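You operate a simulated robot arm through the tools that you are given. There is no shell and no other tool. Be economical: measure what you need, move in short steps, check, and stop when the job is done.

You are at the controls of a simulated two-armed robot. One attempt, no reset.

## Task
Take the yellow cover off with both hands, screw the left brass cap down one turn and refit the cover.
Fine: the white bolt knob frees the cover and ends over its lug again. Leave the other cap.

It is judged by the outcome, as a careful person would: the job done as asked, and still so three seconds after it is handed in. It fails if anything else is knocked over, pushed out of place, dropped, spilled or broken. A push-on lid holds only when it is set on centred and level and pressed home; a screw cap is set on level and turned clockwise until tight.

## Robot
Two 7-joint arms with two-finger parallel grippers on one trunk, on a base that drives. Base frame: it is fixed to the floor where the robot stands at the start and does not move with it; the origin is under the middle of the robot, x ahead of it, y to its left, z up. Units: mm, degrees, N and s.
The left shoulder is at the start at [60, 189, 1253], the right one opposite. With the tool pointing down near the work surface each hand reaches from about 100 to 640 mm from the robot's upright axis, wherever it stands, measured 20 degrees to its own side. Places, roughly: gear plate on the green case [600, -100, 900]; left brass cap [600, 0, 900]; right brass cap [600, -200, 900]; top of the long table [600, -1000, 800]; white bolt knob [500, -100, 900]. Payload 3.43 kg a hand.
The TCP of each hand is the grasp point between the finger pads, 30 mm short of the fingertips. In the tool frame z runs along the fingers and y along their closing line. Largest opening 94 mm; finger width 28, thickness 10; the body of the gripper, 50 by 96 mm, starts 55 mm behind the TCP.
Orientation is that of the tool frame in the base frame, as a unit quaternion [x, y, z, w]. With the fingers straight down and closing along the base's y, the tool's x points along the base's -x, its y along +y and its z along -z.

## Interface
- The arms move only by the tool move_arm. It takes "left_plan", "right_plan" or both (then of equal length, played together; a hand with none holds still); each is a list of rows, each an object of numbers (a shift or turn left out is 0, a gripper value left out holds the last): "dx", "dy", "dz": the shift along the tool's x, y, z in units of 150 mm (1.0 is 150 mm); "wx", "wy", "wz": the turn, a rotation vector about the tool's x, y, z in units of 180 degrees (1.0 is 180 degrees); "gripper": the closure, from 0 (fully open) to 1 (shut). In form: [{"dx": .., "dy": .., "dz": .., "wx": .., "wy": .., "wz": .., "gripper": ..}, ...]. A call has 1 to 10 rows; each row is the pose to reach, as a shift and turn from the pose commanded when the call began, along the tool's axes at that moment. A call with a number of a shift or a turn outside -1 to 1 is refused whole. A row lasts 0.2 s, in which the tool goes at most 50 mm and 8.6 degrees; a call with a longer step from one row to the next is refused whole, and so is a gripper value outside its range. Where a pose cannot be reached the arm comes as near as it can. A force on the tool above 90 N (or 10 N above the force at the start of the call, whichever is more), or a blocked arm, ends the call early, and 0.2 s more pass. Each finger travels about 153 mm/s and halts on what it meets, pressing with about 20 N; the grip force reading is that of the motor and also rises with nothing between the fingers. The clock runs only during rows and for 0.2 s after the last one: add rows that repeat a pose to give the fingers time. The reply holds the time, the measured pose of the TCP, the force on the tool along the base axes, the opening and the grip force, in the units named above and with some noise, with the torque about the TCP (base axes, N m) and any sound that the robot's microphone picked up, and new pictures: "pictures" is both (left out), scene, wrist or none (wrist: the cameras of the hands that moved).
- Cameras (640 x 400 px; columns grow to the right, rows downward): "scene" is now at [8, -33, 1799.4]; the picture's right is [-0.44, -0.90, 0.00], its down [-0.71, 0.35, -0.61] and it looks along [0.55, -0.27, -0.79] (base axes); focal length 265 px, centre (320, 200). "left" rides on the left gripper at [76, -14, -102] in its tool frame; the picture's right is [0.18, 0.98, 0.00], its down [-0.75, 0.14, -0.64] and it looks along [-0.63, 0.12, 0.77] (tool axes); focal length 243 px, centre (320, 200). "right" rides on the right gripper at [76, 14, -103] in its tool frame; the picture's right is [-0.18, 0.98, 0.00], its down [-0.75, -0.14, -0.64] and it looks along [-0.63, -0.12, 0.77] (tool axes); focal length 243 px, centre (320, 200). There is no depth. A picture from a camera that has moved, and an enlarged one, comes with that camera's place and axes in the base frame and with its lens.
- slide_trunk(by): slides the trunk up (or, below 0, down) by that many mm; the arms and the scene camera ride with it, the base frame stays. It gives what a move gives, with no picture.
- base_move(legs): drives the robot by 1 to 6 legs, each [ahead, left, turn to the left] in mm, mm and degrees, along the robot's own axes; the way and the turn of a leg run together, so that a leg with both is an arc; at most 1500 mm and 180 degrees a leg. The arms and the cameras ride along, it lands a little off, and it stops where it bumps. It gives what a move gives, and a new picture of the scene camera.
- head_to(pan, tilt): turns the head with the scene camera to pan (to the left, within 86 degrees either way) and tilt (down, from -29 to 69), counted from straight ahead of the robot. It gives what a move gives, and a new picture of the scene camera.
- zoom(camera, box): a new picture of the part [left, top, right, bottom] of that camera's present view, enlarged. No time passes.
- finish_job(): hands the job in; it is judged then, once.

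Go step by step. Nothing tells you exact positions but the pictures and the camera data: compare them with the known pose of the tool, close in by small moves and look again before you grip or let go. The budget is 120 turns and 260 pictures, counting those below and the enlarged ones. Unless the task says otherwise, let go and move clear before handing in, and close with one line.

The tools are called after ">>>" as name(argument=value, ...) on one line, values as JSON. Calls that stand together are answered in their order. move_arm: Moves the arms, as the interface text tells. Its arguments: {"type":"object","properties":{"left_plan":{"type":"array","items":{"type":"object","properties":{"dx":{"type":"number"},"dy":{"type":"number"},"dz":{"type":"number"},"wx":{"type":"number"},"wy":{"type":"number"},"wz":{"type":"number"},"gripper":{"type":"number"}}}},"right_plan":{"type":"array","items":{"type":"object","properties":{"dx":{"type":"number"},"dy":{"type":"number"},"dz":{"type":"number"},"wx":{"type":"number"},"wy":{"type":"number"},"wz":{"type":"number"},"gripper":{"type":"number"}}}},"pictures":{"type":"string","enum":["both","scene","wrist","none"]}},"required":[]} The other tools are called the same way: slide_trunk (by) slides the trunk up or down; base_move (legs) drives the base; head_to (pan, tilt) turns the head that bears the scene camera; zoom (camera, box) takes an enlarged picture of a part of a camera's view; finish_job () hands the job in.

At the start:

```text
time_s: 0.0
left_tool_pos: [345.3, 51.4, 1197.6]
left_orientation: [0.0, 1.0, 0.0, 0.001]
left_ft_force: [0.6, 0.2, 0.2]
left_torque: [0.04, -0.04, 0.01]
left_gripper_width: 94.1
left_finger_force: 0.1
right_tool_pos: [288.4, -295.3, 1178.5]
right_orientation: [0.0, 1.0, 0.0, 0.0]
right_ft_force: [0.0, -0.1, -0.2]
right_torque: [0.0, -0.02, 0.02]
right_gripper_width: 94.1
right_finger_force: 0.0
trunk travel left (down, up): [-925.0, 65.0]
robot x, y, heading: [-0.7, -1.5, -0.0]
head pan, tilt: [-26.2, 52.2]
```

scene: 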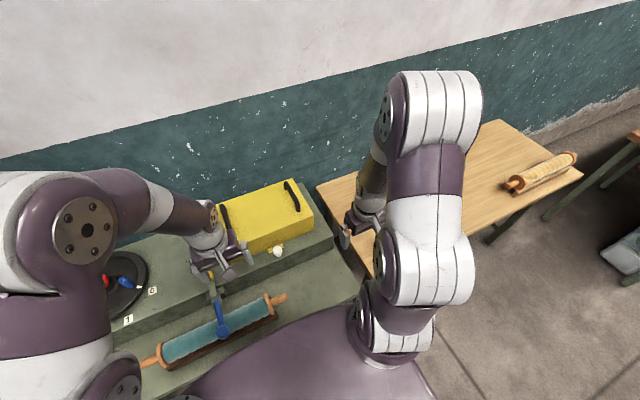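
right: 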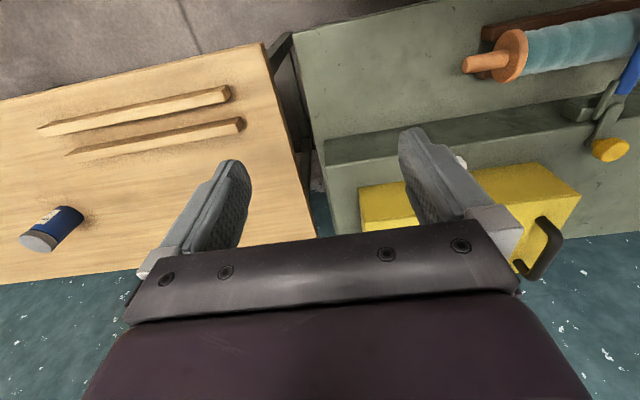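
left: 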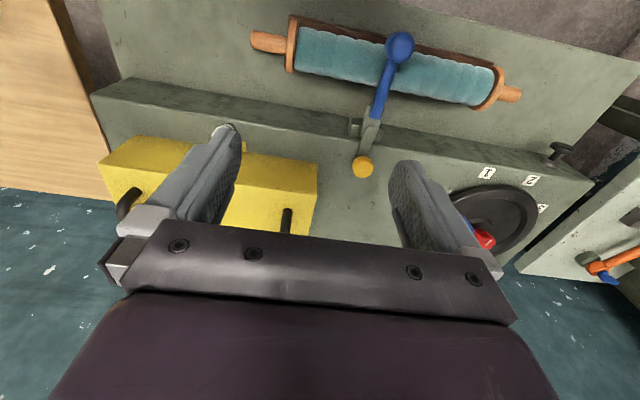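

I see a yellow cover with two black handles on the green case, and a white knob in front of it. I'll look closer before moving.

>>> zoom(camera="scene", box=[190, 160, 350, 260])

>>> zoom(camera="left", box=[80, 80, 400, 280])

>>> zoom(camera="right", box=[320, 100, 640, 300])

```text
4.00 times, centred on (270, 210) of scene
camera zoom: at [8.0, -33.0, 1799.4], right [-0.44, -0.9, 0.0], down [-0.71, 0.35, -0.61], along [0.55, -0.27, -0.79], focal length 1061 px, centre (520, 160)
```

zoom: 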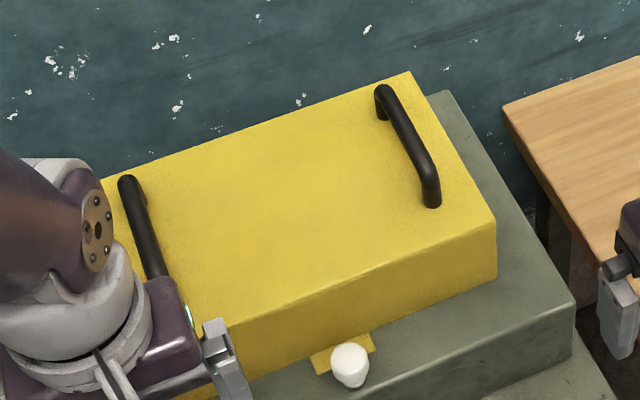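

```text
2.00 times, centred on (240, 180) of left
camera zoom: at [269.6, 36.4, 1301.5], right [-0.18, 0.98, 0.0], down [0.75, 0.14, 0.64], along [0.63, 0.12, -0.77], focal length 485 px, centre (480, 240)
```

zoom: 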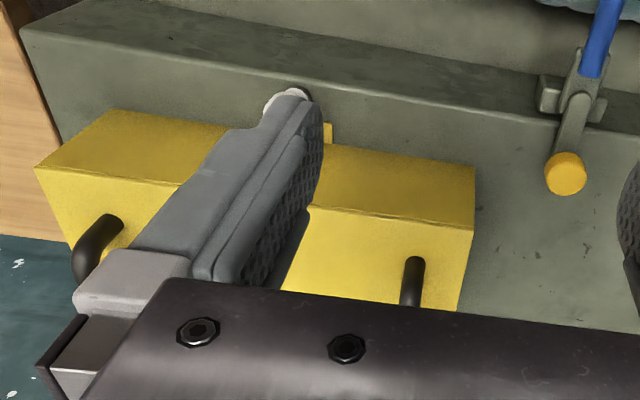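

```text
2.00 times, centred on (480, 200) of right
camera zoom: at [210.4, -281.3, 1280.9], right [0.18, 0.98, 0.0], down [0.75, -0.14, 0.64], along [0.63, -0.12, -0.77], focal length 485 px, centre (0, 200)
```

zoom: 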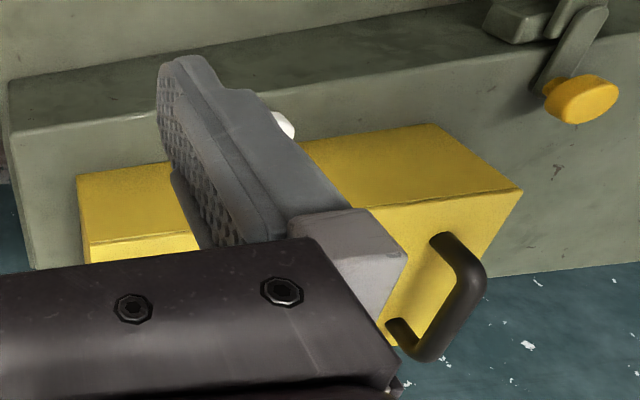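

The left arm hides part of the cover, so I move it aside to the left and bring the right hand nearer to look at the knob.

>>> move_arm(left_plan=[{"dy": 0.3}, {"dy": 0.6}, {"dy": 0.9}, {"dy": 1.0}, {"dy": 1.0}, {"dy": 1.0}], right_plan=[{"dy": 0.3}, {"dy": 0.6, "dz": 0.1}, {"dy": 0.9, "dz": 0.2}, {"dy": 1.0, "dz": 0.3}, {"dy": 1.0, "dz": 0.4}, {"dy": 1.0, "dz": 0.5}])

```text
time_s: 1.4
left_tool_pos: [345.3, 200.6, 1197.6]
left_orientation: [0.0, 1.0, 0.0, -0.001]
left_ft_force: [0.9, -0.4, 0.0]
left_torque: [0.01, 0.0, 0.03]
left_gripper_width: 94.1
left_finger_force: 0.0
right_tool_pos: [288.5, -147.4, 1103.0]
right_orientation: [0.0, 1.0, 0.001, 0.0]
right_ft_force: [0.5, 0.8, -0.3]
right_torque: [-0.02, 0.02, -0.01]
right_gripper_width: 94.3
right_finger_force: 0.1
trunk travel left (down, up): [-925.0, 65.0]
robot x, y, heading: [-0.3, 2.6, 0.0]
head pan, tilt: [-26.2, 52.2]
camera scene: at [8.8, -32.9, 1799.5], right [-0.44, -0.9, 0.0], down [-0.71, 0.35, -0.61], along [0.55, -0.27, -0.79], focal length 265 px, centre (320, 200)
camera right: at [211.4, -131.8, 1205.9], right [0.18, 0.98, 0.0], down [0.75, -0.14, 0.64], along [0.63, -0.12, -0.77], focal length 243 px, centre (320, 200)
camera left: at [269.2, 186.6, 1301.1], right [-0.18, 0.98, 0.0], down [0.75, 0.14, 0.64], along [0.63, 0.12, -0.77], focal length 243 px, centre (320, 200)
```

scene: 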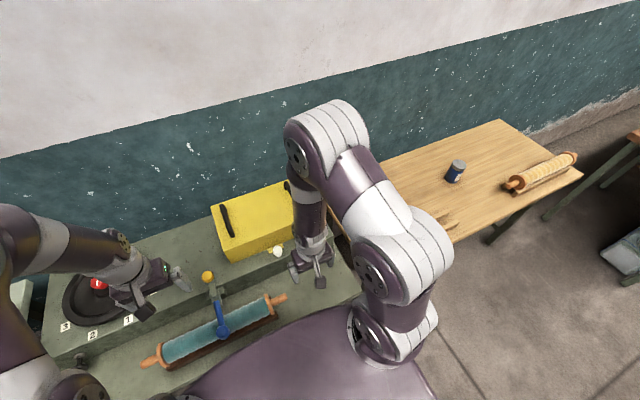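
right: 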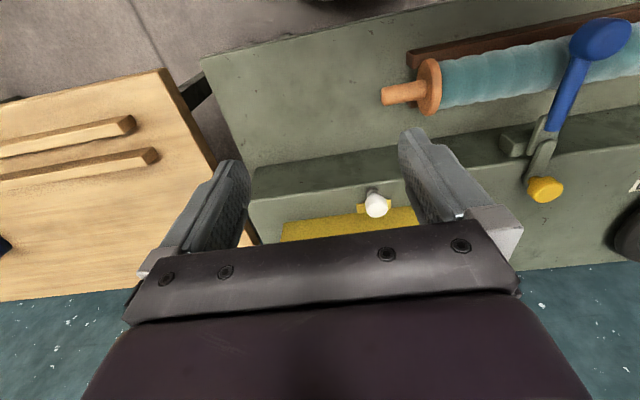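
left: 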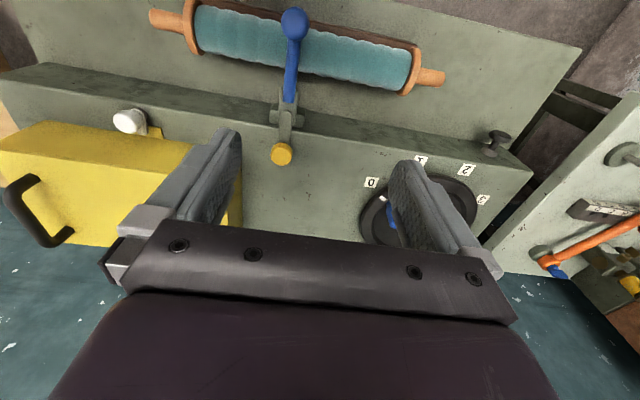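

>>> zoom(camera="right", box=[335, 160, 415, 210])

>>> zoom(camera="left", box=[60, 80, 220, 180])

>>> zoom(camera="scene", box=[200, 170, 320, 270])

```text
8.00 times, centred on (375, 185) of right
camera zoom: at [211.4, -131.8, 1205.9], right [0.18, 0.98, 0.0], down [0.75, -0.14, 0.64], along [0.63, -0.12, -0.77], focal length 1941 px, centre (-120, 320)
```

zoom: 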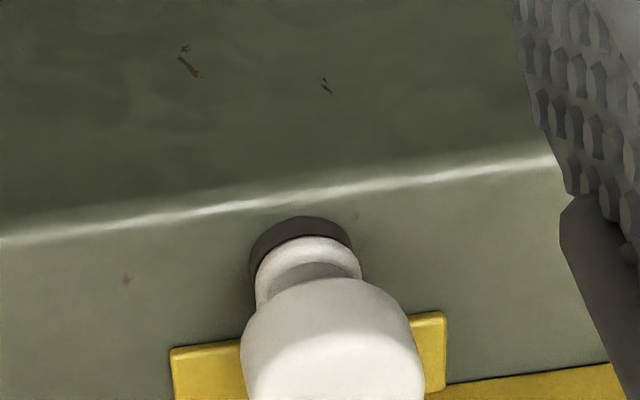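

```text
4.00 times, centred on (140, 130) of left
camera zoom: at [269.2, 186.6, 1301.1], right [-0.18, 0.98, 0.0], down [0.75, 0.14, 0.64], along [0.63, 0.12, -0.77], focal length 970 px, centre (1040, 480)
```

zoom: 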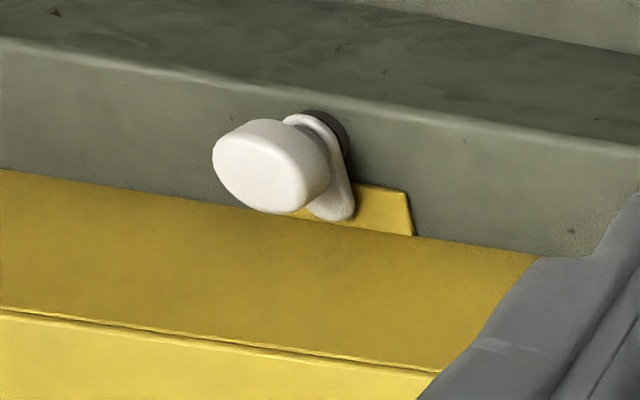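

```text
4.00 times, centred on (260, 220) of scene
camera zoom: at [8.8, -32.9, 1799.5], right [-0.44, -0.9, 0.0], down [-0.71, 0.35, -0.61], along [0.55, -0.27, -0.79], focal length 1061 px, centre (560, 120)
```

zoom: 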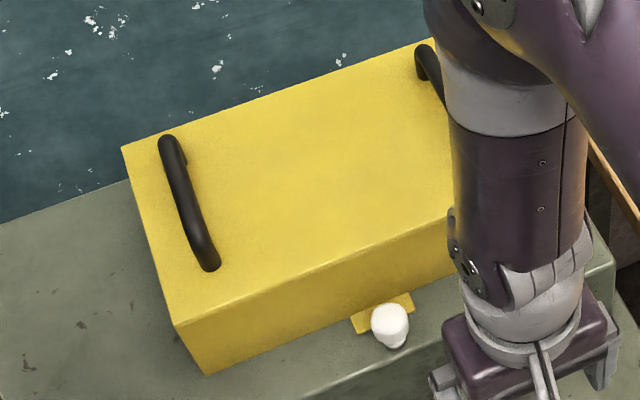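

The knob appears to be a turn latch with its axis near (478,-91), its grip about z 913 and its cam arm over the yellow lug. I now check the long table as a place to set the cover.

>>> head_to(pan=-55, tilt=45)

```text
time_s: 2.3
left_tool_pos: [344.7, 200.4, 1196.9]
left_orientation: [0.0, 1.0, 0.0, 0.0]
left_ft_force: [-0.6, -0.1, -0.1]
left_torque: [0.01, 0.02, 0.02]
left_gripper_width: 94.1
left_finger_force: 0.1
right_tool_pos: [287.7, -147.2, 1104.4]
right_orientation: [0.0, 1.0, 0.0, -0.001]
right_ft_force: [-1.6, 0.2, 0.1]
right_torque: [0.01, 0.0, -0.03]
right_gripper_width: 94.2
right_finger_force: 0.1
trunk travel left (down, up): [-925.0, 65.0]
robot x, y, heading: [0.7, -2.0, -0.2]
head pan, tilt: [-55.0, 45.0]
camera scene: at [-12.7, -66.5, 1809.2], right [-0.82, -0.57, 0.0], down [-0.41, 0.58, -0.71], along [0.41, -0.58, -0.71], focal length 265 px, centre (320, 200)
```

scene: 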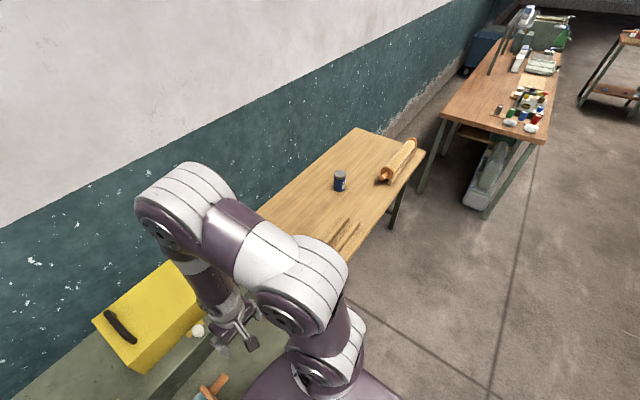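

The table is free around (620,-720), so the cover can go there. Now I bring the right hand over the knob.

>>> move_arm(right_plan=[{"dx": -0.3, "dy": 0.1}, {"dx": -0.6, "dy": 0.2}, {"dx": -0.9, "dy": 0.3}, {"dx": -1.0, "dy": 0.375, "dz": 0.2}, {"dx": -1.0, "dy": 0.375, "dz": 0.4}, {"dx": -1.0, "dy": 0.375, "dz": 0.4}], pictures="wrist")

>>> head_to(pan=-10, tilt=55)

```text
time_s: 3.7
left_tool_pos: [344.9, 200.0, 1198.4]
left_orientation: [0.0, 1.0, 0.0, 0.0]
left_ft_force: [-1.0, 0.8, 0.4]
left_torque: [0.02, -0.03, 0.01]
left_gripper_width: 93.8
left_finger_force: 0.0
right_tool_pos: [436.8, -89.8, 1041.8]
right_orientation: [0.0, 1.0, 0.0, 0.0]
right_ft_force: [0.3, 0.8, -0.1]
right_torque: [-0.01, -0.02, 0.01]
right_gripper_width: 94.2
right_finger_force: 0.1
trunk travel left (down, up): [-925.0, 65.0]
robot x, y, heading: [0.7, -0.8, -0.3]
head pan, tilt: [-55.0, 45.0]
camera right: at [360.2, -75.3, 1145.2], right [0.18, 0.98, 0.0], down [0.75, -0.14, 0.64], along [0.63, -0.12, -0.77], focal length 243 px, centre (320, 200)
```

right: 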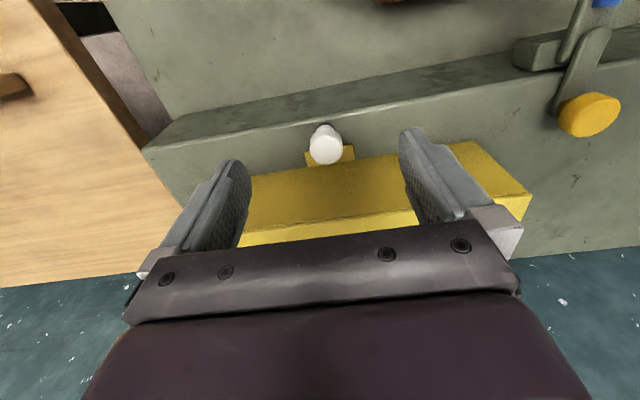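

```text
time_s: 4.9
left_tool_pos: [345.7, 201.0, 1198.4]
left_orientation: [0.0, 1.0, 0.0, 0.0]
left_ft_force: [-0.8, -0.4, -0.2]
left_torque: [0.0, 0.01, 0.02]
left_gripper_width: 94.0
left_finger_force: 0.2
right_tool_pos: [437.6, -89.6, 1042.4]
right_orientation: [0.001, 1.0, 0.0, 0.0]
right_ft_force: [0.1, -0.1, 0.8]
right_torque: [-0.01, -0.03, 0.0]
right_gripper_width: 94.3
right_finger_force: 0.1
trunk travel left (down, up): [-925.0, 65.0]
robot x, y, heading: [2.3, 3.0, -0.2]
head pan, tilt: [-10.0, 55.0]
camera scene: at [11.7, -12.5, 1795.8], right [-0.17, -0.98, 0.0], down [-0.81, 0.14, -0.57], along [0.56, -0.1, -0.82], focal length 265 px, centre (320, 200)
```

scene: 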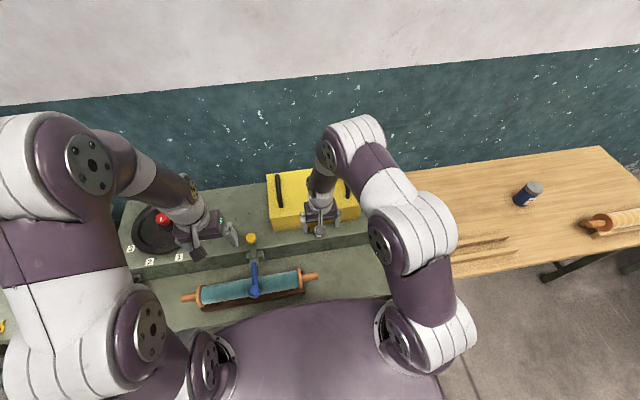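

>>> zoom(camera="right", box=[284, 110, 364, 180])

```text
5.71 times, centred on (324, 145) of right
camera zoom: at [360.5, -75.3, 1145.3], right [0.18, 0.98, 0.0], down [0.75, -0.14, 0.64], along [0.63, -0.12, -0.77], focal length 1386 px, centre (297, 514)
```

zoom: 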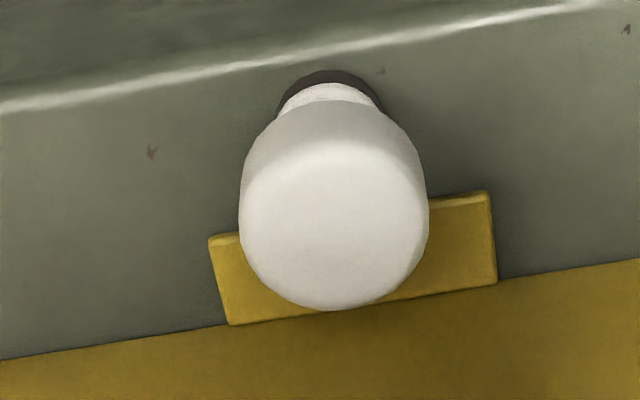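

The knob is round, about 33 mm across, at (478,-91). I lower the open right hand around it and check.

>>> move_arm(right_plan=[{"dx": -0.27, "dy": -0.01}, {"dx": -0.27, "dy": -0.01, "dz": 0.25}, {"dx": -0.27, "dy": -0.01, "dz": 0.5}, {"dx": -0.27, "dy": -0.01, "dz": 0.7}, {"dx": -0.27, "dy": -0.01, "dz": 0.77}, {"dx": -0.27, "dy": -0.01, "dz": 0.77}], pictures="wrist")

```text
time_s: 6.3
left_tool_pos: [344.4, 200.7, 1199.5]
left_orientation: [0.0, 1.0, 0.0, 0.0]
left_ft_force: [0.1, 0.0, -0.1]
left_torque: [-0.02, -0.01, 0.0]
left_gripper_width: 93.9
left_finger_force: 0.1
right_tool_pos: [478.0, -91.0, 927.6]
right_orientation: [0.001, 1.0, 0.0, 0.0]
right_ft_force: [-0.6, -0.1, -0.4]
right_torque: [0.0, 0.01, 0.01]
right_gripper_width: 94.0
right_finger_force: 0.1
trunk travel left (down, up): [-925.0, 65.0]
robot x, y, heading: [3.1, 2.1, -0.3]
head pan, tilt: [-10.0, 55.0]
camera right: at [400.9, -76.5, 1029.9], right [0.18, 0.98, 0.0], down [0.75, -0.14, 0.64], along [0.63, -0.12, -0.77], focal length 243 px, centre (320, 200)
```

right: 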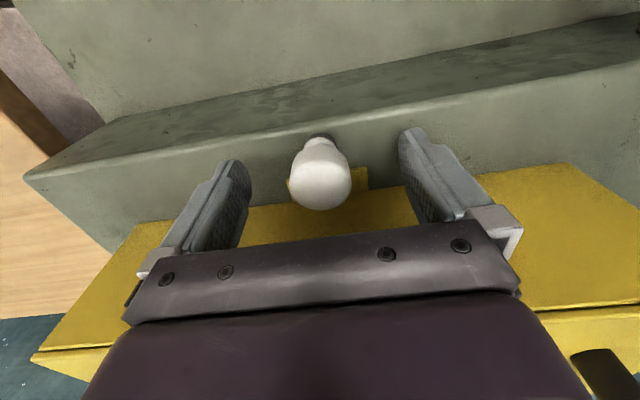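

The knob sits centred between the pads. Closing on it.

>>> move_arm(right_plan=[{"gripper": 1}, {"gripper": 1}, {"gripper": 1}, {"gripper": 1}], pictures="wrist")

```text
time_s: 7.3
left_tool_pos: [344.5, 200.6, 1198.9]
left_orientation: [0.0, 1.0, 0.0, 0.0]
left_ft_force: [-0.8, -0.1, 0.2]
left_torque: [0.03, 0.02, -0.02]
left_gripper_width: 94.1
left_finger_force: 0.0
right_tool_pos: [478.6, -91.7, 926.9]
right_orientation: [-0.001, 1.0, 0.001, 0.001]
right_ft_force: [-0.2, 1.6, -4.7]
right_torque: [0.39, -0.4, -0.01]
right_gripper_width: 33.9
right_finger_force: 44.8
trunk travel left (down, up): [-925.0, 65.0]
robot x, y, heading: [-1.4, -2.1, -0.3]
head pan, tilt: [-10.0, 55.0]
camera right: at [401.3, -76.5, 1029.8], right [0.18, 0.98, 0.0], down [0.75, -0.14, 0.64], along [0.63, -0.12, -0.77], focal length 243 px, centre (320, 200)
```

right: 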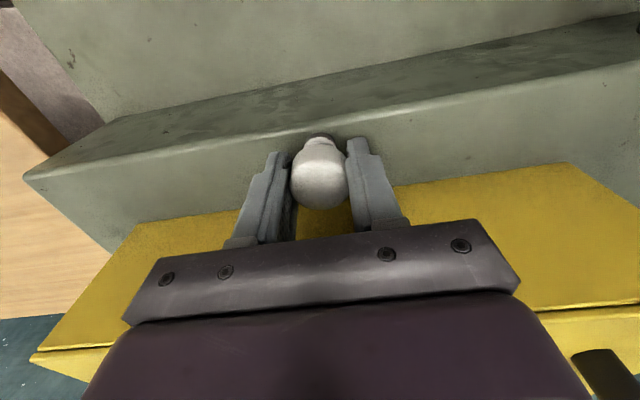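

Gripped at 34 mm. I turn it a little anticlockwise, watching the torque.

>>> move_arm(right_plan=[{"wz": -0.04}, {"wz": -0.08}, {"wz": -0.12}, {"wz": -0.16}, {"wz": -0.16}], pictures="wrist")

```text
time_s: 8.5
left_tool_pos: [344.5, 199.3, 1197.4]
left_orientation: [0.0, 1.0, 0.0, 0.0]
left_ft_force: [-0.3, -0.3, 0.3]
left_torque: [0.0, 0.0, 0.02]
left_gripper_width: 94.0
left_finger_force: 0.1
right_tool_pos: [478.9, -91.5, 928.0]
right_orientation: [-0.25, 0.968, 0.0, 0.0]
right_ft_force: [-1.4, -4.4, -1.3]
right_torque: [-0.14, -0.38, -0.38]
right_gripper_width: 33.6
right_finger_force: 44.7
trunk travel left (down, up): [-925.0, 65.0]
robot x, y, heading: [0.5, 0.3, -0.1]
head pan, tilt: [-10.0, 55.0]
camera right: at [403.5, -115.8, 1030.1], right [-0.31, 0.95, 0.0], down [0.73, 0.24, 0.64], along [0.61, 0.2, -0.77], focal length 243 px, centre (320, 200)
```

right: 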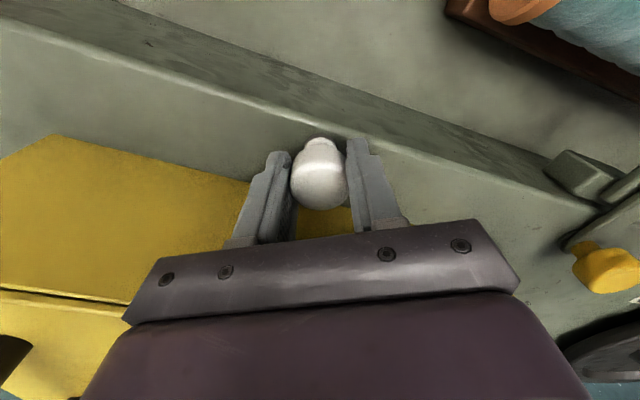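

It turns with light friction. Continuing anticlockwise.

>>> move_arm(right_plan=[{"wz": -0.045}, {"wz": -0.09}, {"wz": -0.135}, {"wz": -0.18}, {"wz": -0.225}, {"wz": -0.27}, {"wz": -0.315}, {"wz": -0.34}, {"wz": -0.34}], pictures="wrist")

```text
time_s: 10.5
left_tool_pos: [346.4, 200.0, 1198.4]
left_orientation: [0.0, 1.0, 0.0, -0.001]
left_ft_force: [0.1, -0.2, -1.4]
left_torque: [0.02, -0.02, 0.01]
left_gripper_width: 94.1
left_finger_force: 0.1
right_tool_pos: [478.7, -91.2, 927.3]
right_orientation: [0.707, -0.707, 0.0, 0.0]
right_ft_force: [7.0, -1.1, 0.3]
right_torque: [-0.17, -0.06, -0.4]
right_gripper_width: 33.5
right_finger_force: 44.9
trunk travel left (down, up): [-925.0, 65.0]
robot x, y, heading: [0.5, -1.3, 0.3]
head pan, tilt: [-10.0, 55.0]
camera right: at [464.1, -167.0, 1030.1], right [-0.98, 0.18, 0.0], down [0.14, 0.75, 0.64], along [0.12, 0.63, -0.77], focal length 243 px, centre (320, 200)
```

right: 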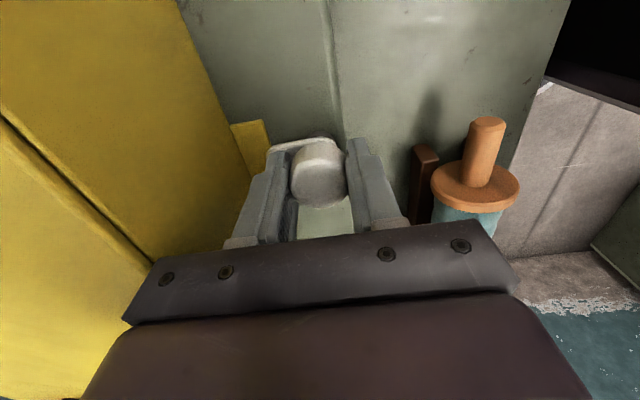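

>>> zoom(camera="right", box=[220, 100, 380, 220])

```text
3.33 times, centred on (300, 160) of right
camera zoom: at [464.1, -167.0, 1030.1], right [-0.98, 0.18, 0.0], down [0.14, 0.75, 0.64], along [0.12, 0.63, -0.77], focal length 809 px, centre (387, 333)
```

zoom: 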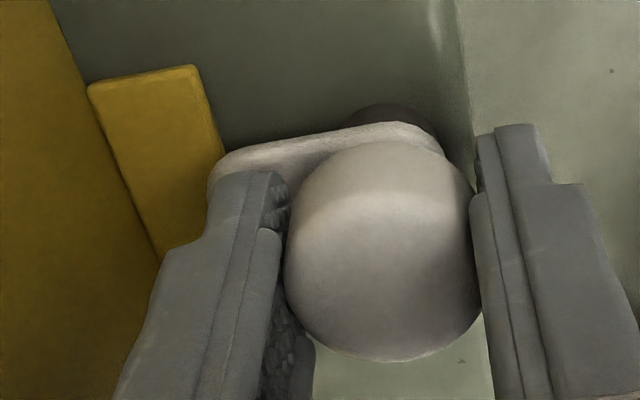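

The hand turned but the cam arm still points over the lug, so the fingers slipped and it doesn't go that way. I turn clockwise instead and see if the arm follows.

>>> move_arm(right_plan=[{"wz": 0.045}, {"wz": 0.09}, {"wz": 0.135}, {"wz": 0.18}, {"wz": 0.225}, {"wz": 0.25}, {"wz": 0.25}], pictures="none")

>>> zoom(camera="right", box=[220, 100, 420, 220])

```text
time_s: 12.1
left_tool_pos: [345.8, 201.0, 1197.5]
left_orientation: [0.0, 1.0, -0.001, -0.001]
left_ft_force: [0.5, -0.3, -0.1]
left_torque: [-0.01, -0.02, -0.02]
left_gripper_width: 94.1
left_finger_force: 0.1
right_tool_pos: [479.9, -91.5, 927.1]
right_orientation: [-0.381, 0.925, 0.001, 0.0]
right_ft_force: [8.3, 1.6, 0.4]
right_torque: [0.77, -0.6, -0.01]
right_gripper_width: 33.4
right_finger_force: 44.3
trunk travel left (down, up): [-925.0, 65.0]
robot x, y, heading: [2.8, -1.4, 0.3]
head pan, tilt: [-10.0, 55.0]
```

```text
3.20 times, centred on (320, 160) of right
camera zoom: at [414.3, -134.4, 1030.2], right [-0.56, 0.83, 0.0], down [0.63, 0.43, 0.64], along [0.53, 0.36, -0.77], focal length 776 px, centre (320, 328)
```

zoom: 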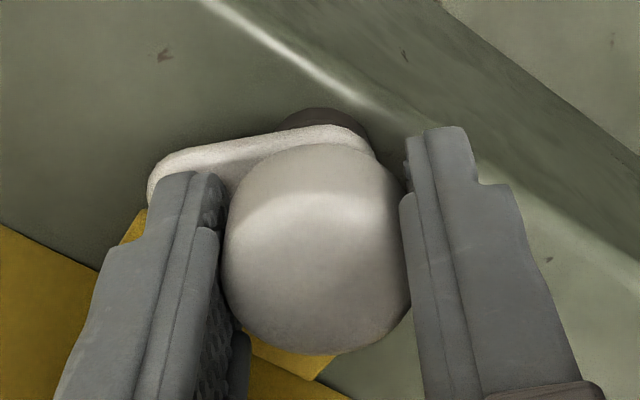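

The arm follows clockwise: it has swung about 45°. I turn another 50°.

>>> move_arm(right_plan=[{"wz": 0.045}, {"wz": 0.09}, {"wz": 0.135}, {"wz": 0.18}, {"wz": 0.225}, {"wz": 0.27}, {"wz": 0.27}], pictures="none")

>>> zoom(camera="right", box=[220, 100, 420, 220])

```text
time_s: 13.7
left_tool_pos: [346.5, 200.0, 1198.3]
left_orientation: [0.0, 1.0, 0.0, -0.001]
left_ft_force: [0.1, 0.2, -0.1]
left_torque: [-0.01, -0.02, 0.0]
left_gripper_width: 94.1
left_finger_force: 0.0
right_tool_pos: [478.9, -90.8, 926.5]
right_orientation: [0.032, 0.999, 0.0, -0.001]
right_ft_force: [7.6, 0.3, 5.0]
right_torque: [-0.09, -0.2, 0.67]
right_gripper_width: 33.5
right_finger_force: 45.2
trunk travel left (down, up): [-925.0, 65.0]
robot x, y, heading: [-1.6, -1.2, -0.0]
head pan, tilt: [-10.0, 55.0]
```

```text
3.20 times, centred on (320, 160) of right
camera zoom: at [402.5, -71.6, 1030.2], right [0.25, 0.97, 0.0], down [0.74, -0.19, 0.64], along [0.62, -0.16, -0.77], focal length 776 px, centre (320, 328)
```

zoom: 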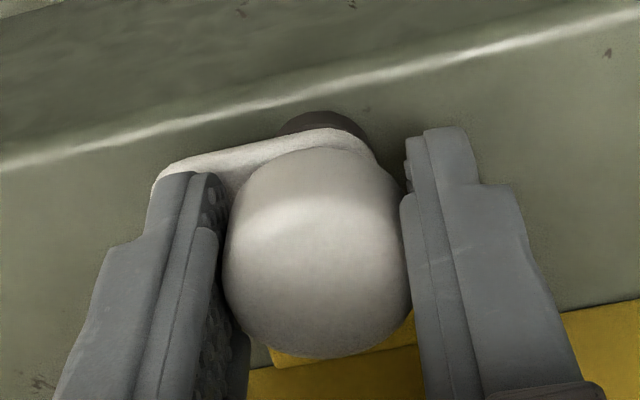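

The arm now points to the right, clear of the lug. I release the knob and lift the hand straight up.

>>> move_arm(right_plan=[{"gripper": 0}, {"gripper": 0}, {"gripper": 0}, {"gripper": 0, "dz": -0.3}, {"gripper": 0, "dz": -0.6}, {"gripper": 0, "dz": -0.9}, {"gripper": 0, "dz": -1}], pictures="wrist")

>>> zoom(camera="right", box=[220, 100, 420, 220])

```text
time_s: 15.3
left_tool_pos: [344.3, 200.7, 1198.4]
left_orientation: [0.0, 1.0, -0.001, 0.0]
left_ft_force: [0.0, 0.1, 0.5]
left_torque: [0.05, 0.03, 0.02]
left_gripper_width: 94.1
left_finger_force: 0.0
right_tool_pos: [476.3, -91.5, 1078.2]
right_orientation: [0.032, 1.0, 0.0, 0.0]
right_ft_force: [-0.5, 0.0, 0.1]
right_torque: [-0.02, -0.01, -0.04]
right_gripper_width: 93.9
right_finger_force: 0.0
trunk travel left (down, up): [-925.0, 65.0]
robot x, y, heading: [-1.6, 0.0, 0.0]
head pan, tilt: [-10.0, 55.0]
camera right: at [400.2, -72.0, 1180.2], right [0.25, 0.97, 0.0], down [0.74, -0.19, 0.64], along [0.62, -0.16, -0.77], focal length 243 px, centre (320, 200)
```

right: 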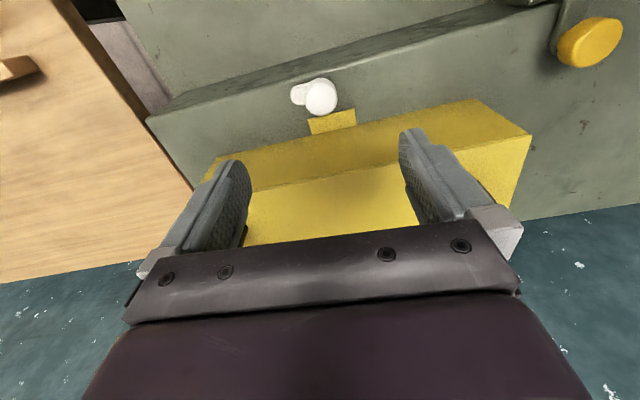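

```text
3.20 times, centred on (320, 160) of right
camera zoom: at [400.2, -72.0, 1180.2], right [0.25, 0.97, 0.0], down [0.74, -0.19, 0.64], along [0.62, -0.16, -0.77], focal length 776 px, centre (320, 328)
```

zoom: 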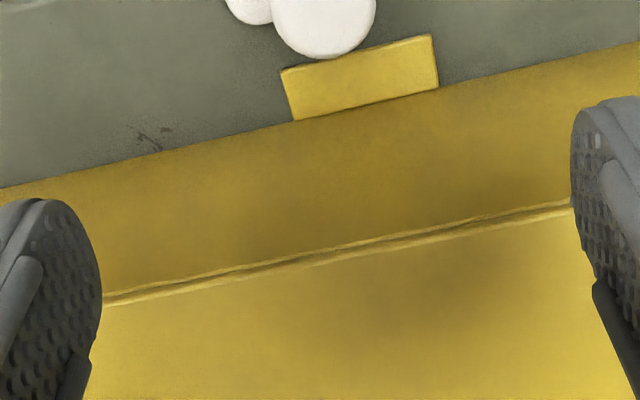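

The latch is clear of the lug. Now I bring both hands over the handles (near (640,38) and (640,-218)).

>>> move_arm(right_plan=[{"dy": -0.3, "wz": -0.02}, {"dy": -0.6, "wz": -0.02}, {"dy": -0.85, "wz": -0.02}, {"dy": -0.87, "dx": -0.3, "wz": -0.02}, {"dy": -0.87, "dx": -0.5, "wz": -0.02}, {"dy": -0.87, "dx": -0.6, "wz": -0.02}], left_plan=[{"dx": -0.2, "dy": -0.2}, {"dx": -0.4, "dy": -0.4}, {"dx": -0.6, "dy": -0.6}, {"dx": -0.8, "dy": -0.8, "dz": 0.1}, {"dx": -1, "dy": -1, "dz": 0.2}, {"dx": -1, "dy": -1, "dz": 0.4}])

```text
time_s: 16.7
left_tool_pos: [496.1, 50.5, 1137.8]
left_orientation: [0.0, 1.0, -0.001, 0.0]
left_ft_force: [0.5, 0.6, -0.1]
left_torque: [0.0, 0.03, -0.01]
left_gripper_width: 94.0
left_finger_force: 0.0
right_tool_pos: [559.5, -227.6, 1077.0]
right_orientation: [0.0, 1.0, 0.0, 0.001]
right_ft_force: [-0.2, 0.1, 0.0]
right_torque: [0.01, -0.03, -0.02]
right_gripper_width: 94.0
right_finger_force: 0.1
trunk travel left (down, up): [-925.0, 65.0]
robot x, y, heading: [1.4, -0.3, -0.2]
head pan, tilt: [-10.0, 55.0]
camera scene: at [11.1, -11.8, 1795.9], right [-0.17, -0.98, 0.0], down [-0.81, 0.14, -0.57], along [0.57, -0.1, -0.82], focal length 265 px, centre (320, 200)
camera right: at [482.5, -212.4, 1180.2], right [0.18, 0.98, 0.0], down [0.75, -0.14, 0.64], along [0.63, -0.12, -0.77], focal length 243 px, centre (320, 200)
camera left: at [420.1, 36.4, 1241.6], right [-0.18, 0.98, 0.0], down [0.75, 0.14, 0.64], along [0.63, 0.12, -0.77], focal length 243 px, centre (320, 200)
```

scene: 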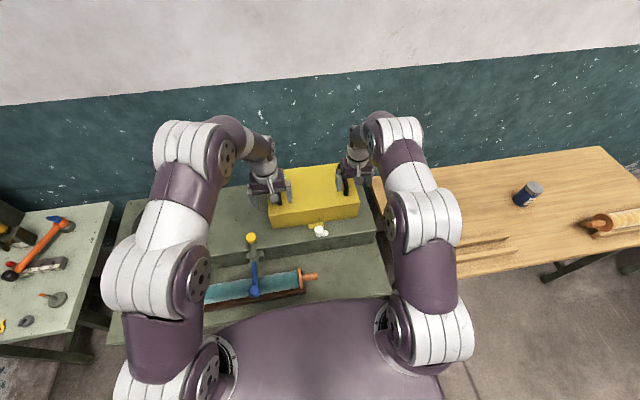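
right: 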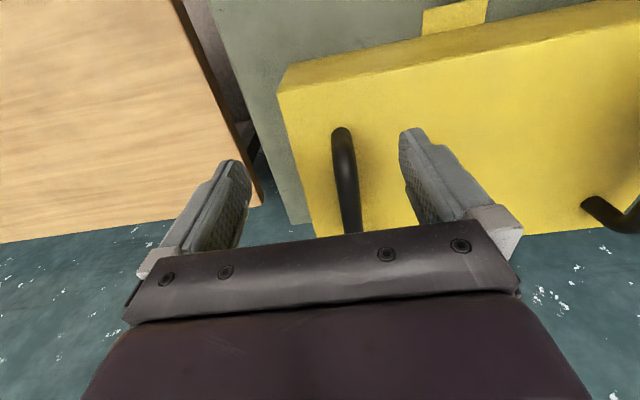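
left: 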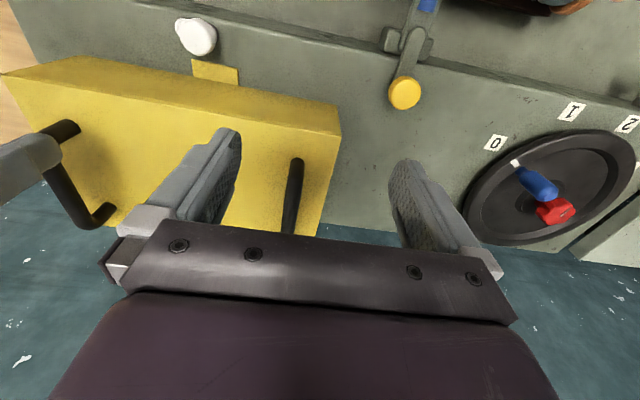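

Handles are at y≈38 and y≈-213, running along x about centred on 640. I move over both.

>>> move_arm(right_plan=[{"dx": -0.1, "dy": 0.097}, {"dx": -0.2, "dy": 0.097}, {"dx": -0.35, "dy": 0.097}, {"dx": -0.5, "dy": 0.097}, {"dx": -0.537, "dy": 0.097}, {"dx": -0.537, "dy": 0.097}], left_plan=[{"dx": -0.25, "dy": -0.083}, {"dx": -0.5, "dy": -0.083}, {"dx": -0.75, "dy": -0.083, "dz": 0.1}, {"dx": -0.96, "dy": -0.083, "dz": 0.25}, {"dx": -0.96, "dy": -0.083, "dz": 0.385}, {"dx": -0.96, "dy": -0.083, "dz": 0.385}])

```text
time_s: 18.1
left_tool_pos: [599.3, 46.3, 1084.3]
left_orientation: [-0.001, 1.0, 0.0, 0.0]
left_ft_force: [-0.6, -0.3, 0.0]
left_torque: [0.0, 0.04, -0.01]
left_gripper_width: 93.9
left_finger_force: 0.0
left hand out of reach, approached as far as the arm can: row 3, 4, 5, 6
right_tool_pos: [619.1, -212.0, 1073.0]
right_orientation: [0.0, 1.0, 0.0, 0.0]
right_ft_force: [0.7, 0.3, -0.8]
right_torque: [0.03, 0.01, -0.01]
right_gripper_width: 94.0
right_finger_force: 0.0
right hand out of reach, approached as far as the arm can: row 4, 5, 6
trunk travel left (down, up): [-925.0, 65.0]
robot x, y, heading: [1.9, 1.6, 0.0]
head pan, tilt: [-10.0, 55.0]
camera scene: at [12.3, -12.4, 1795.8], right [-0.17, -0.98, 0.0], down [-0.81, 0.14, -0.57], along [0.56, -0.1, -0.82], focal length 265 px, centre (320, 200)
camera right: at [541.4, -197.1, 1176.4], right [0.18, 0.98, 0.0], down [0.75, -0.14, 0.64], along [0.63, -0.12, -0.77], focal length 243 px, centre (320, 200)
camera left: at [522.7, 32.2, 1187.5], right [-0.18, 0.98, 0.0], down [0.75, 0.14, 0.64], along [0.63, 0.12, -0.77], focal length 243 px, centre (320, 200)
```

scene: 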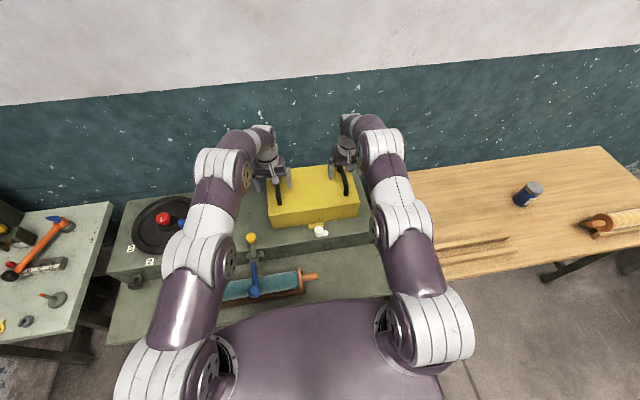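
right: 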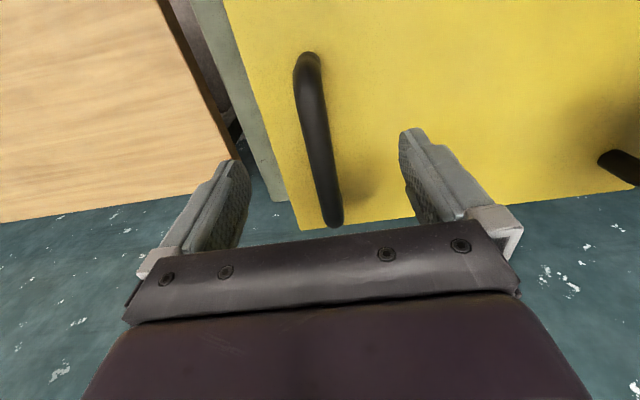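
left: 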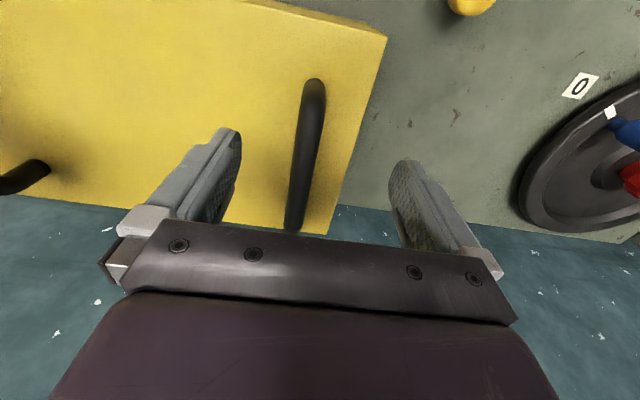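

Both hands stop just short of the handle middles, so I'd like to drive forward a little. I check the floor clearance with the head first.

>>> head_to(pan=-45, tilt=69)

>>> head_to(pan=45, tilt=69)

```text
time_s: 19.1
left_tool_pos: [599.0, 47.1, 1085.4]
left_orientation: [0.001, 1.0, 0.0, 0.001]
left_ft_force: [-0.4, 0.2, 0.8]
left_torque: [0.01, 0.01, 0.0]
left_gripper_width: 94.2
left_finger_force: 0.0
right_tool_pos: [618.6, -212.0, 1072.7]
right_orientation: [0.001, 1.0, 0.0, 0.001]
right_ft_force: [0.6, 0.5, -0.3]
right_torque: [0.01, -0.03, 0.02]
right_gripper_width: 94.1
right_finger_force: 0.0
trunk travel left (down, up): [-925.0, 65.0]
robot x, y, heading: [-0.7, 0.9, 0.1]
head pan, tilt: [-45.0, 68.8]
camera scene: at [-19.1, -39.4, 1780.4], right [-0.71, -0.71, 0.0], down [-0.66, 0.66, -0.36], along [0.26, -0.26, -0.93], focal length 265 px, centre (320, 200)
```

scene: 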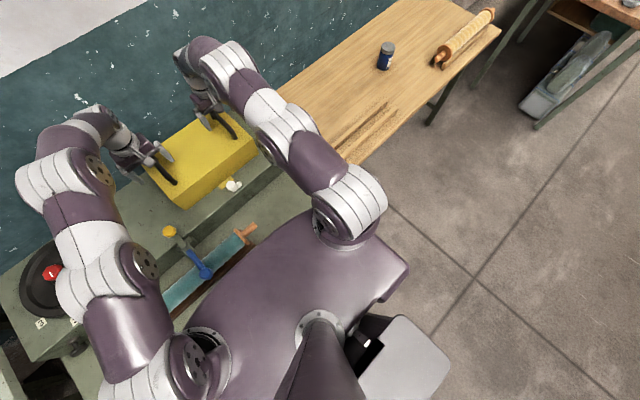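

```text
time_s: 20.7
left_tool_pos: [598.9, 45.6, 1084.3]
left_orientation: [0.0, 1.0, 0.0, 0.0]
left_ft_force: [0.1, 0.1, -0.1]
left_torque: [0.0, 0.04, 0.02]
left_gripper_width: 94.2
left_finger_force: 0.0
right_tool_pos: [618.4, -212.0, 1074.2]
right_orientation: [0.0, 1.0, 0.0, 0.001]
right_ft_force: [-0.4, -0.6, 0.6]
right_torque: [0.0, -0.02, 0.0]
right_gripper_width: 94.1
right_finger_force: 0.0
trunk travel left (down, up): [-925.0, 65.0]
robot x, y, heading: [0.1, 1.4, -0.1]
head pan, tilt: [45.0, 68.8]
camera scene: at [-19.5, 39.6, 1780.4], right [0.71, -0.71, 0.0], down [-0.66, -0.66, -0.36], along [0.26, 0.26, -0.93], focal length 265 px, centre (320, 200)
```

scene: 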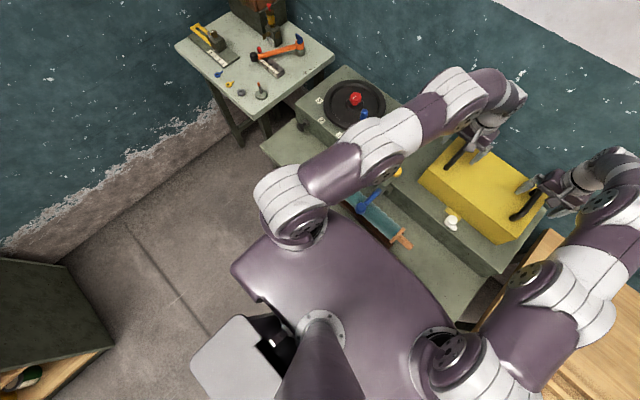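

The base sits back under the torso, so there looks to be room. I drive ahead 80 mm with the hands held clear above the cover.

>>> base_move(legs=[[80, 0, 0]])

>>> head_to(pan=-8, tilt=55)

```text
time_s: 21.8
left_tool_pos: [674.5, 45.5, 1086.5]
left_orientation: [0.0, 1.0, 0.0, 0.002]
left_ft_force: [-0.8, -0.3, 0.0]
left_torque: [-0.01, 0.0, 0.02]
left_gripper_width: 94.2
left_finger_force: 0.0
right_tool_pos: [694.6, -212.1, 1074.7]
right_orientation: [0.001, 1.0, 0.0, 0.002]
right_ft_force: [0.9, -0.2, 0.4]
right_torque: [0.0, -0.01, -0.01]
right_gripper_width: 93.8
right_finger_force: 0.0
trunk travel left (down, up): [-925.0, 65.0]
robot x, y, heading: [78.8, 0.1, -0.1]
head pan, tilt: [45.0, 68.8]
camera scene: at [55.5, 39.8, 1780.4], right [0.71, -0.71, 0.0], down [-0.66, -0.66, -0.36], along [0.26, 0.26, -0.93], focal length 265 px, centre (320, 200)
```

scene: 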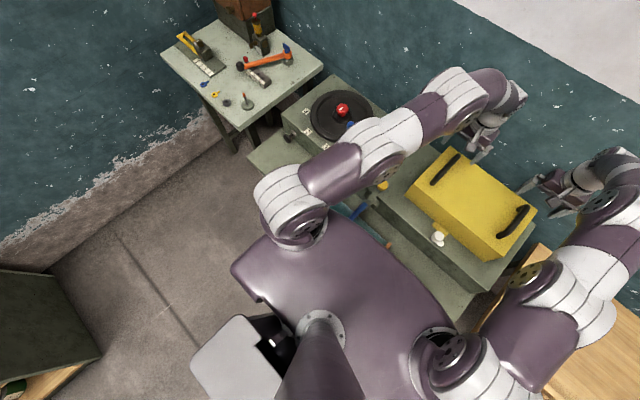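

```text
time_s: 23.0
left_tool_pos: [678.0, 44.2, 1084.5]
left_orientation: [-0.001, 1.0, 0.0, 0.001]
left_ft_force: [0.4, -0.6, -0.1]
left_torque: [0.0, 0.04, -0.01]
left_gripper_width: 93.8
left_finger_force: 0.1
right_tool_pos: [697.9, -212.3, 1073.9]
right_orientation: [0.0, 1.0, 0.001, 0.001]
right_ft_force: [-0.3, 0.0, 0.9]
right_torque: [0.0, 0.0, 0.05]
right_gripper_width: 94.1
right_finger_force: 0.2
trunk travel left (down, up): [-925.0, 65.0]
robot x, y, heading: [81.1, -1.9, -0.2]
head pan, tilt: [-8.0, 55.0]
camera scene: at [91.7, -9.8, 1795.8], right [-0.14, -0.99, 0.0], down [-0.81, 0.11, -0.57], along [0.57, -0.08, -0.82], focal length 265 px, centre (320, 200)
```

scene: 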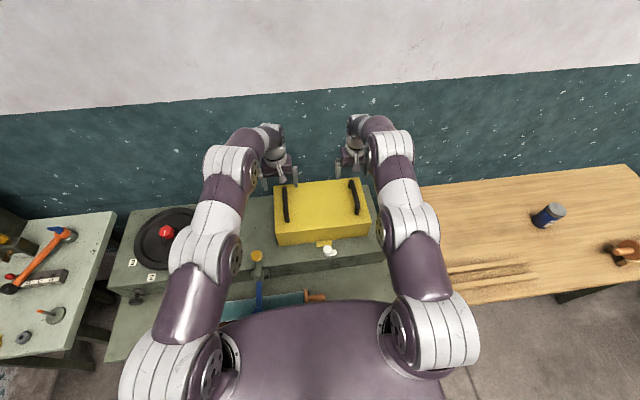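

The drive went cleanly. Now both hands go back over the handle middles.

>>> move_arm(left_plan=[{"dx": 0.1, "dy": -0.02}, {"dx": 0.2, "dy": -0.04}, {"dx": 0.253, "dy": -0.04}, {"dx": 0.253, "dy": -0.04}], right_plan=[{"dx": 0.13}, {"dx": 0.26}, {"dx": 0.38}, {"dx": 0.38}])

```text
time_s: 24.0
left_tool_pos: [639.8, 38.8, 1085.2]
left_orientation: [-0.001, 1.0, 0.0, 0.001]
left_ft_force: [0.2, 0.7, 0.2]
left_torque: [0.03, 0.0, -0.01]
left_gripper_width: 94.1
left_finger_force: 0.1
right_tool_pos: [640.8, -212.4, 1075.1]
right_orientation: [-0.001, 1.0, 0.0, 0.0]
right_ft_force: [-0.5, 0.1, 0.1]
right_torque: [0.01, 0.01, -0.02]
right_gripper_width: 94.3
right_finger_force: 0.0
trunk travel left (down, up): [-925.0, 65.0]
robot x, y, heading: [78.0, 1.4, -0.2]
head pan, tilt: [-8.0, 55.0]
camera scene: at [91.8, -10.0, 1795.8], right [-0.14, -0.99, 0.0], down [-0.81, 0.11, -0.57], along [0.57, -0.08, -0.82], focal length 265 px, centre (320, 200)
camera right: at [563.4, -197.3, 1176.4], right [0.18, 0.98, 0.0], down [0.75, -0.14, 0.64], along [0.63, -0.12, -0.77], focal length 243 px, centre (320, 200)
camera left: at [563.1, 25.7, 1188.2], right [-0.18, 0.98, 0.0], down [0.75, 0.14, 0.64], along [0.63, 0.12, -0.77], focal length 243 px, centre (320, 200)
```

scene: 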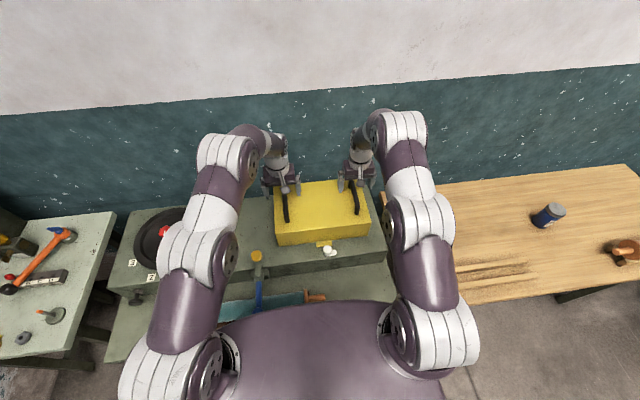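
right: 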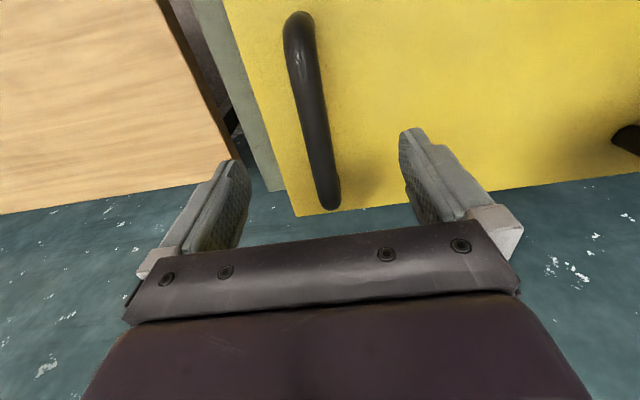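
left: 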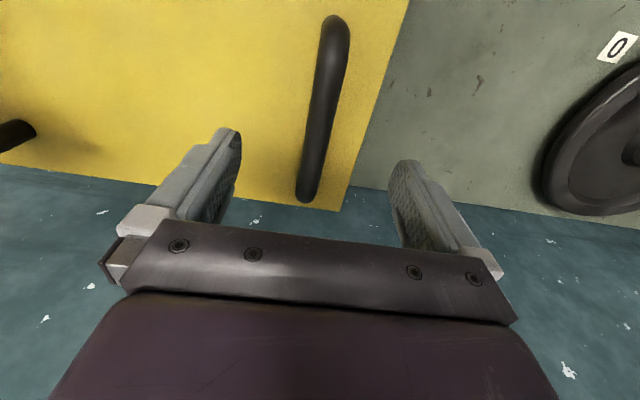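

I lower both hands around the handles to TCP z≈1012.

>>> move_arm(left_plan=[{"dz": 0.15, "dy": 0.005}, {"dz": 0.3, "dy": 0.005}, {"dz": 0.45, "dy": 0.005}, {"dz": 0.487, "dy": 0.005}, {"dz": 0.487, "dy": 0.005}], right_plan=[{"dz": 0.13, "dy": -0.013}, {"dz": 0.26, "dy": -0.013}, {"dz": 0.39, "dy": -0.013}, {"dz": 0.42, "dy": -0.013}, {"dz": 0.42, "dy": -0.013}], pictures="wrist")

```text
time_s: 25.2
left_tool_pos: [637.8, 40.6, 1014.3]
left_orientation: [0.0, 1.0, 0.0, 0.003]
left_ft_force: [0.6, -0.7, 13.2]
left_torque: [-0.65, 0.13, 0.07]
left_gripper_width: 94.1
left_finger_force: 0.0
right_tool_pos: [640.9, -213.2, 1015.5]
right_orientation: [0.0, 1.0, 0.0, 0.005]
right_ft_force: [3.3, -1.5, 23.5]
right_torque: [1.14, 0.19, -0.12]
right_gripper_width: 93.1
right_finger_force: 0.0
trunk travel left (down, up): [-925.0, 65.0]
robot x, y, heading: [76.1, 0.4, 0.0]
head pan, tilt: [-8.0, 55.0]
camera right: at [562.3, -198.9, 1117.2], right [0.19, 0.98, 0.0], down [0.75, -0.14, 0.65], along [0.64, -0.12, -0.76], focal length 243 px, centre (320, 200)
camera left: at [561.1, 26.7, 1117.7], right [-0.18, 0.98, 0.0], down [0.75, 0.14, 0.65], along [0.64, 0.12, -0.76], focal length 243 px, centre (320, 200)
```

right: 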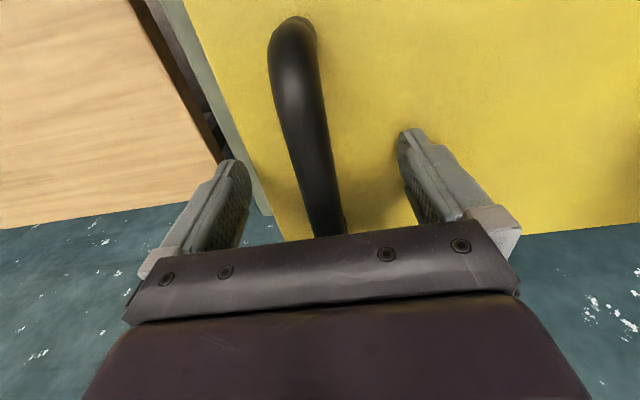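
left: 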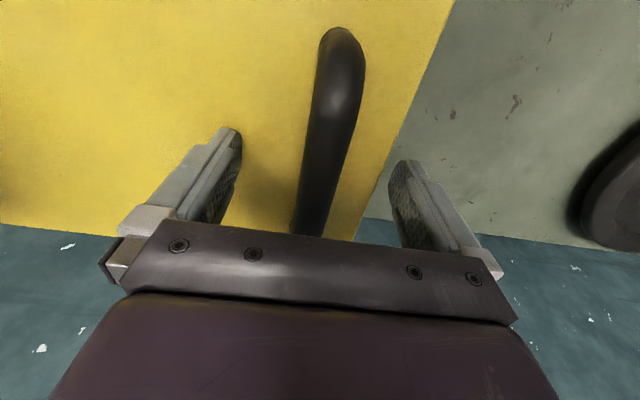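

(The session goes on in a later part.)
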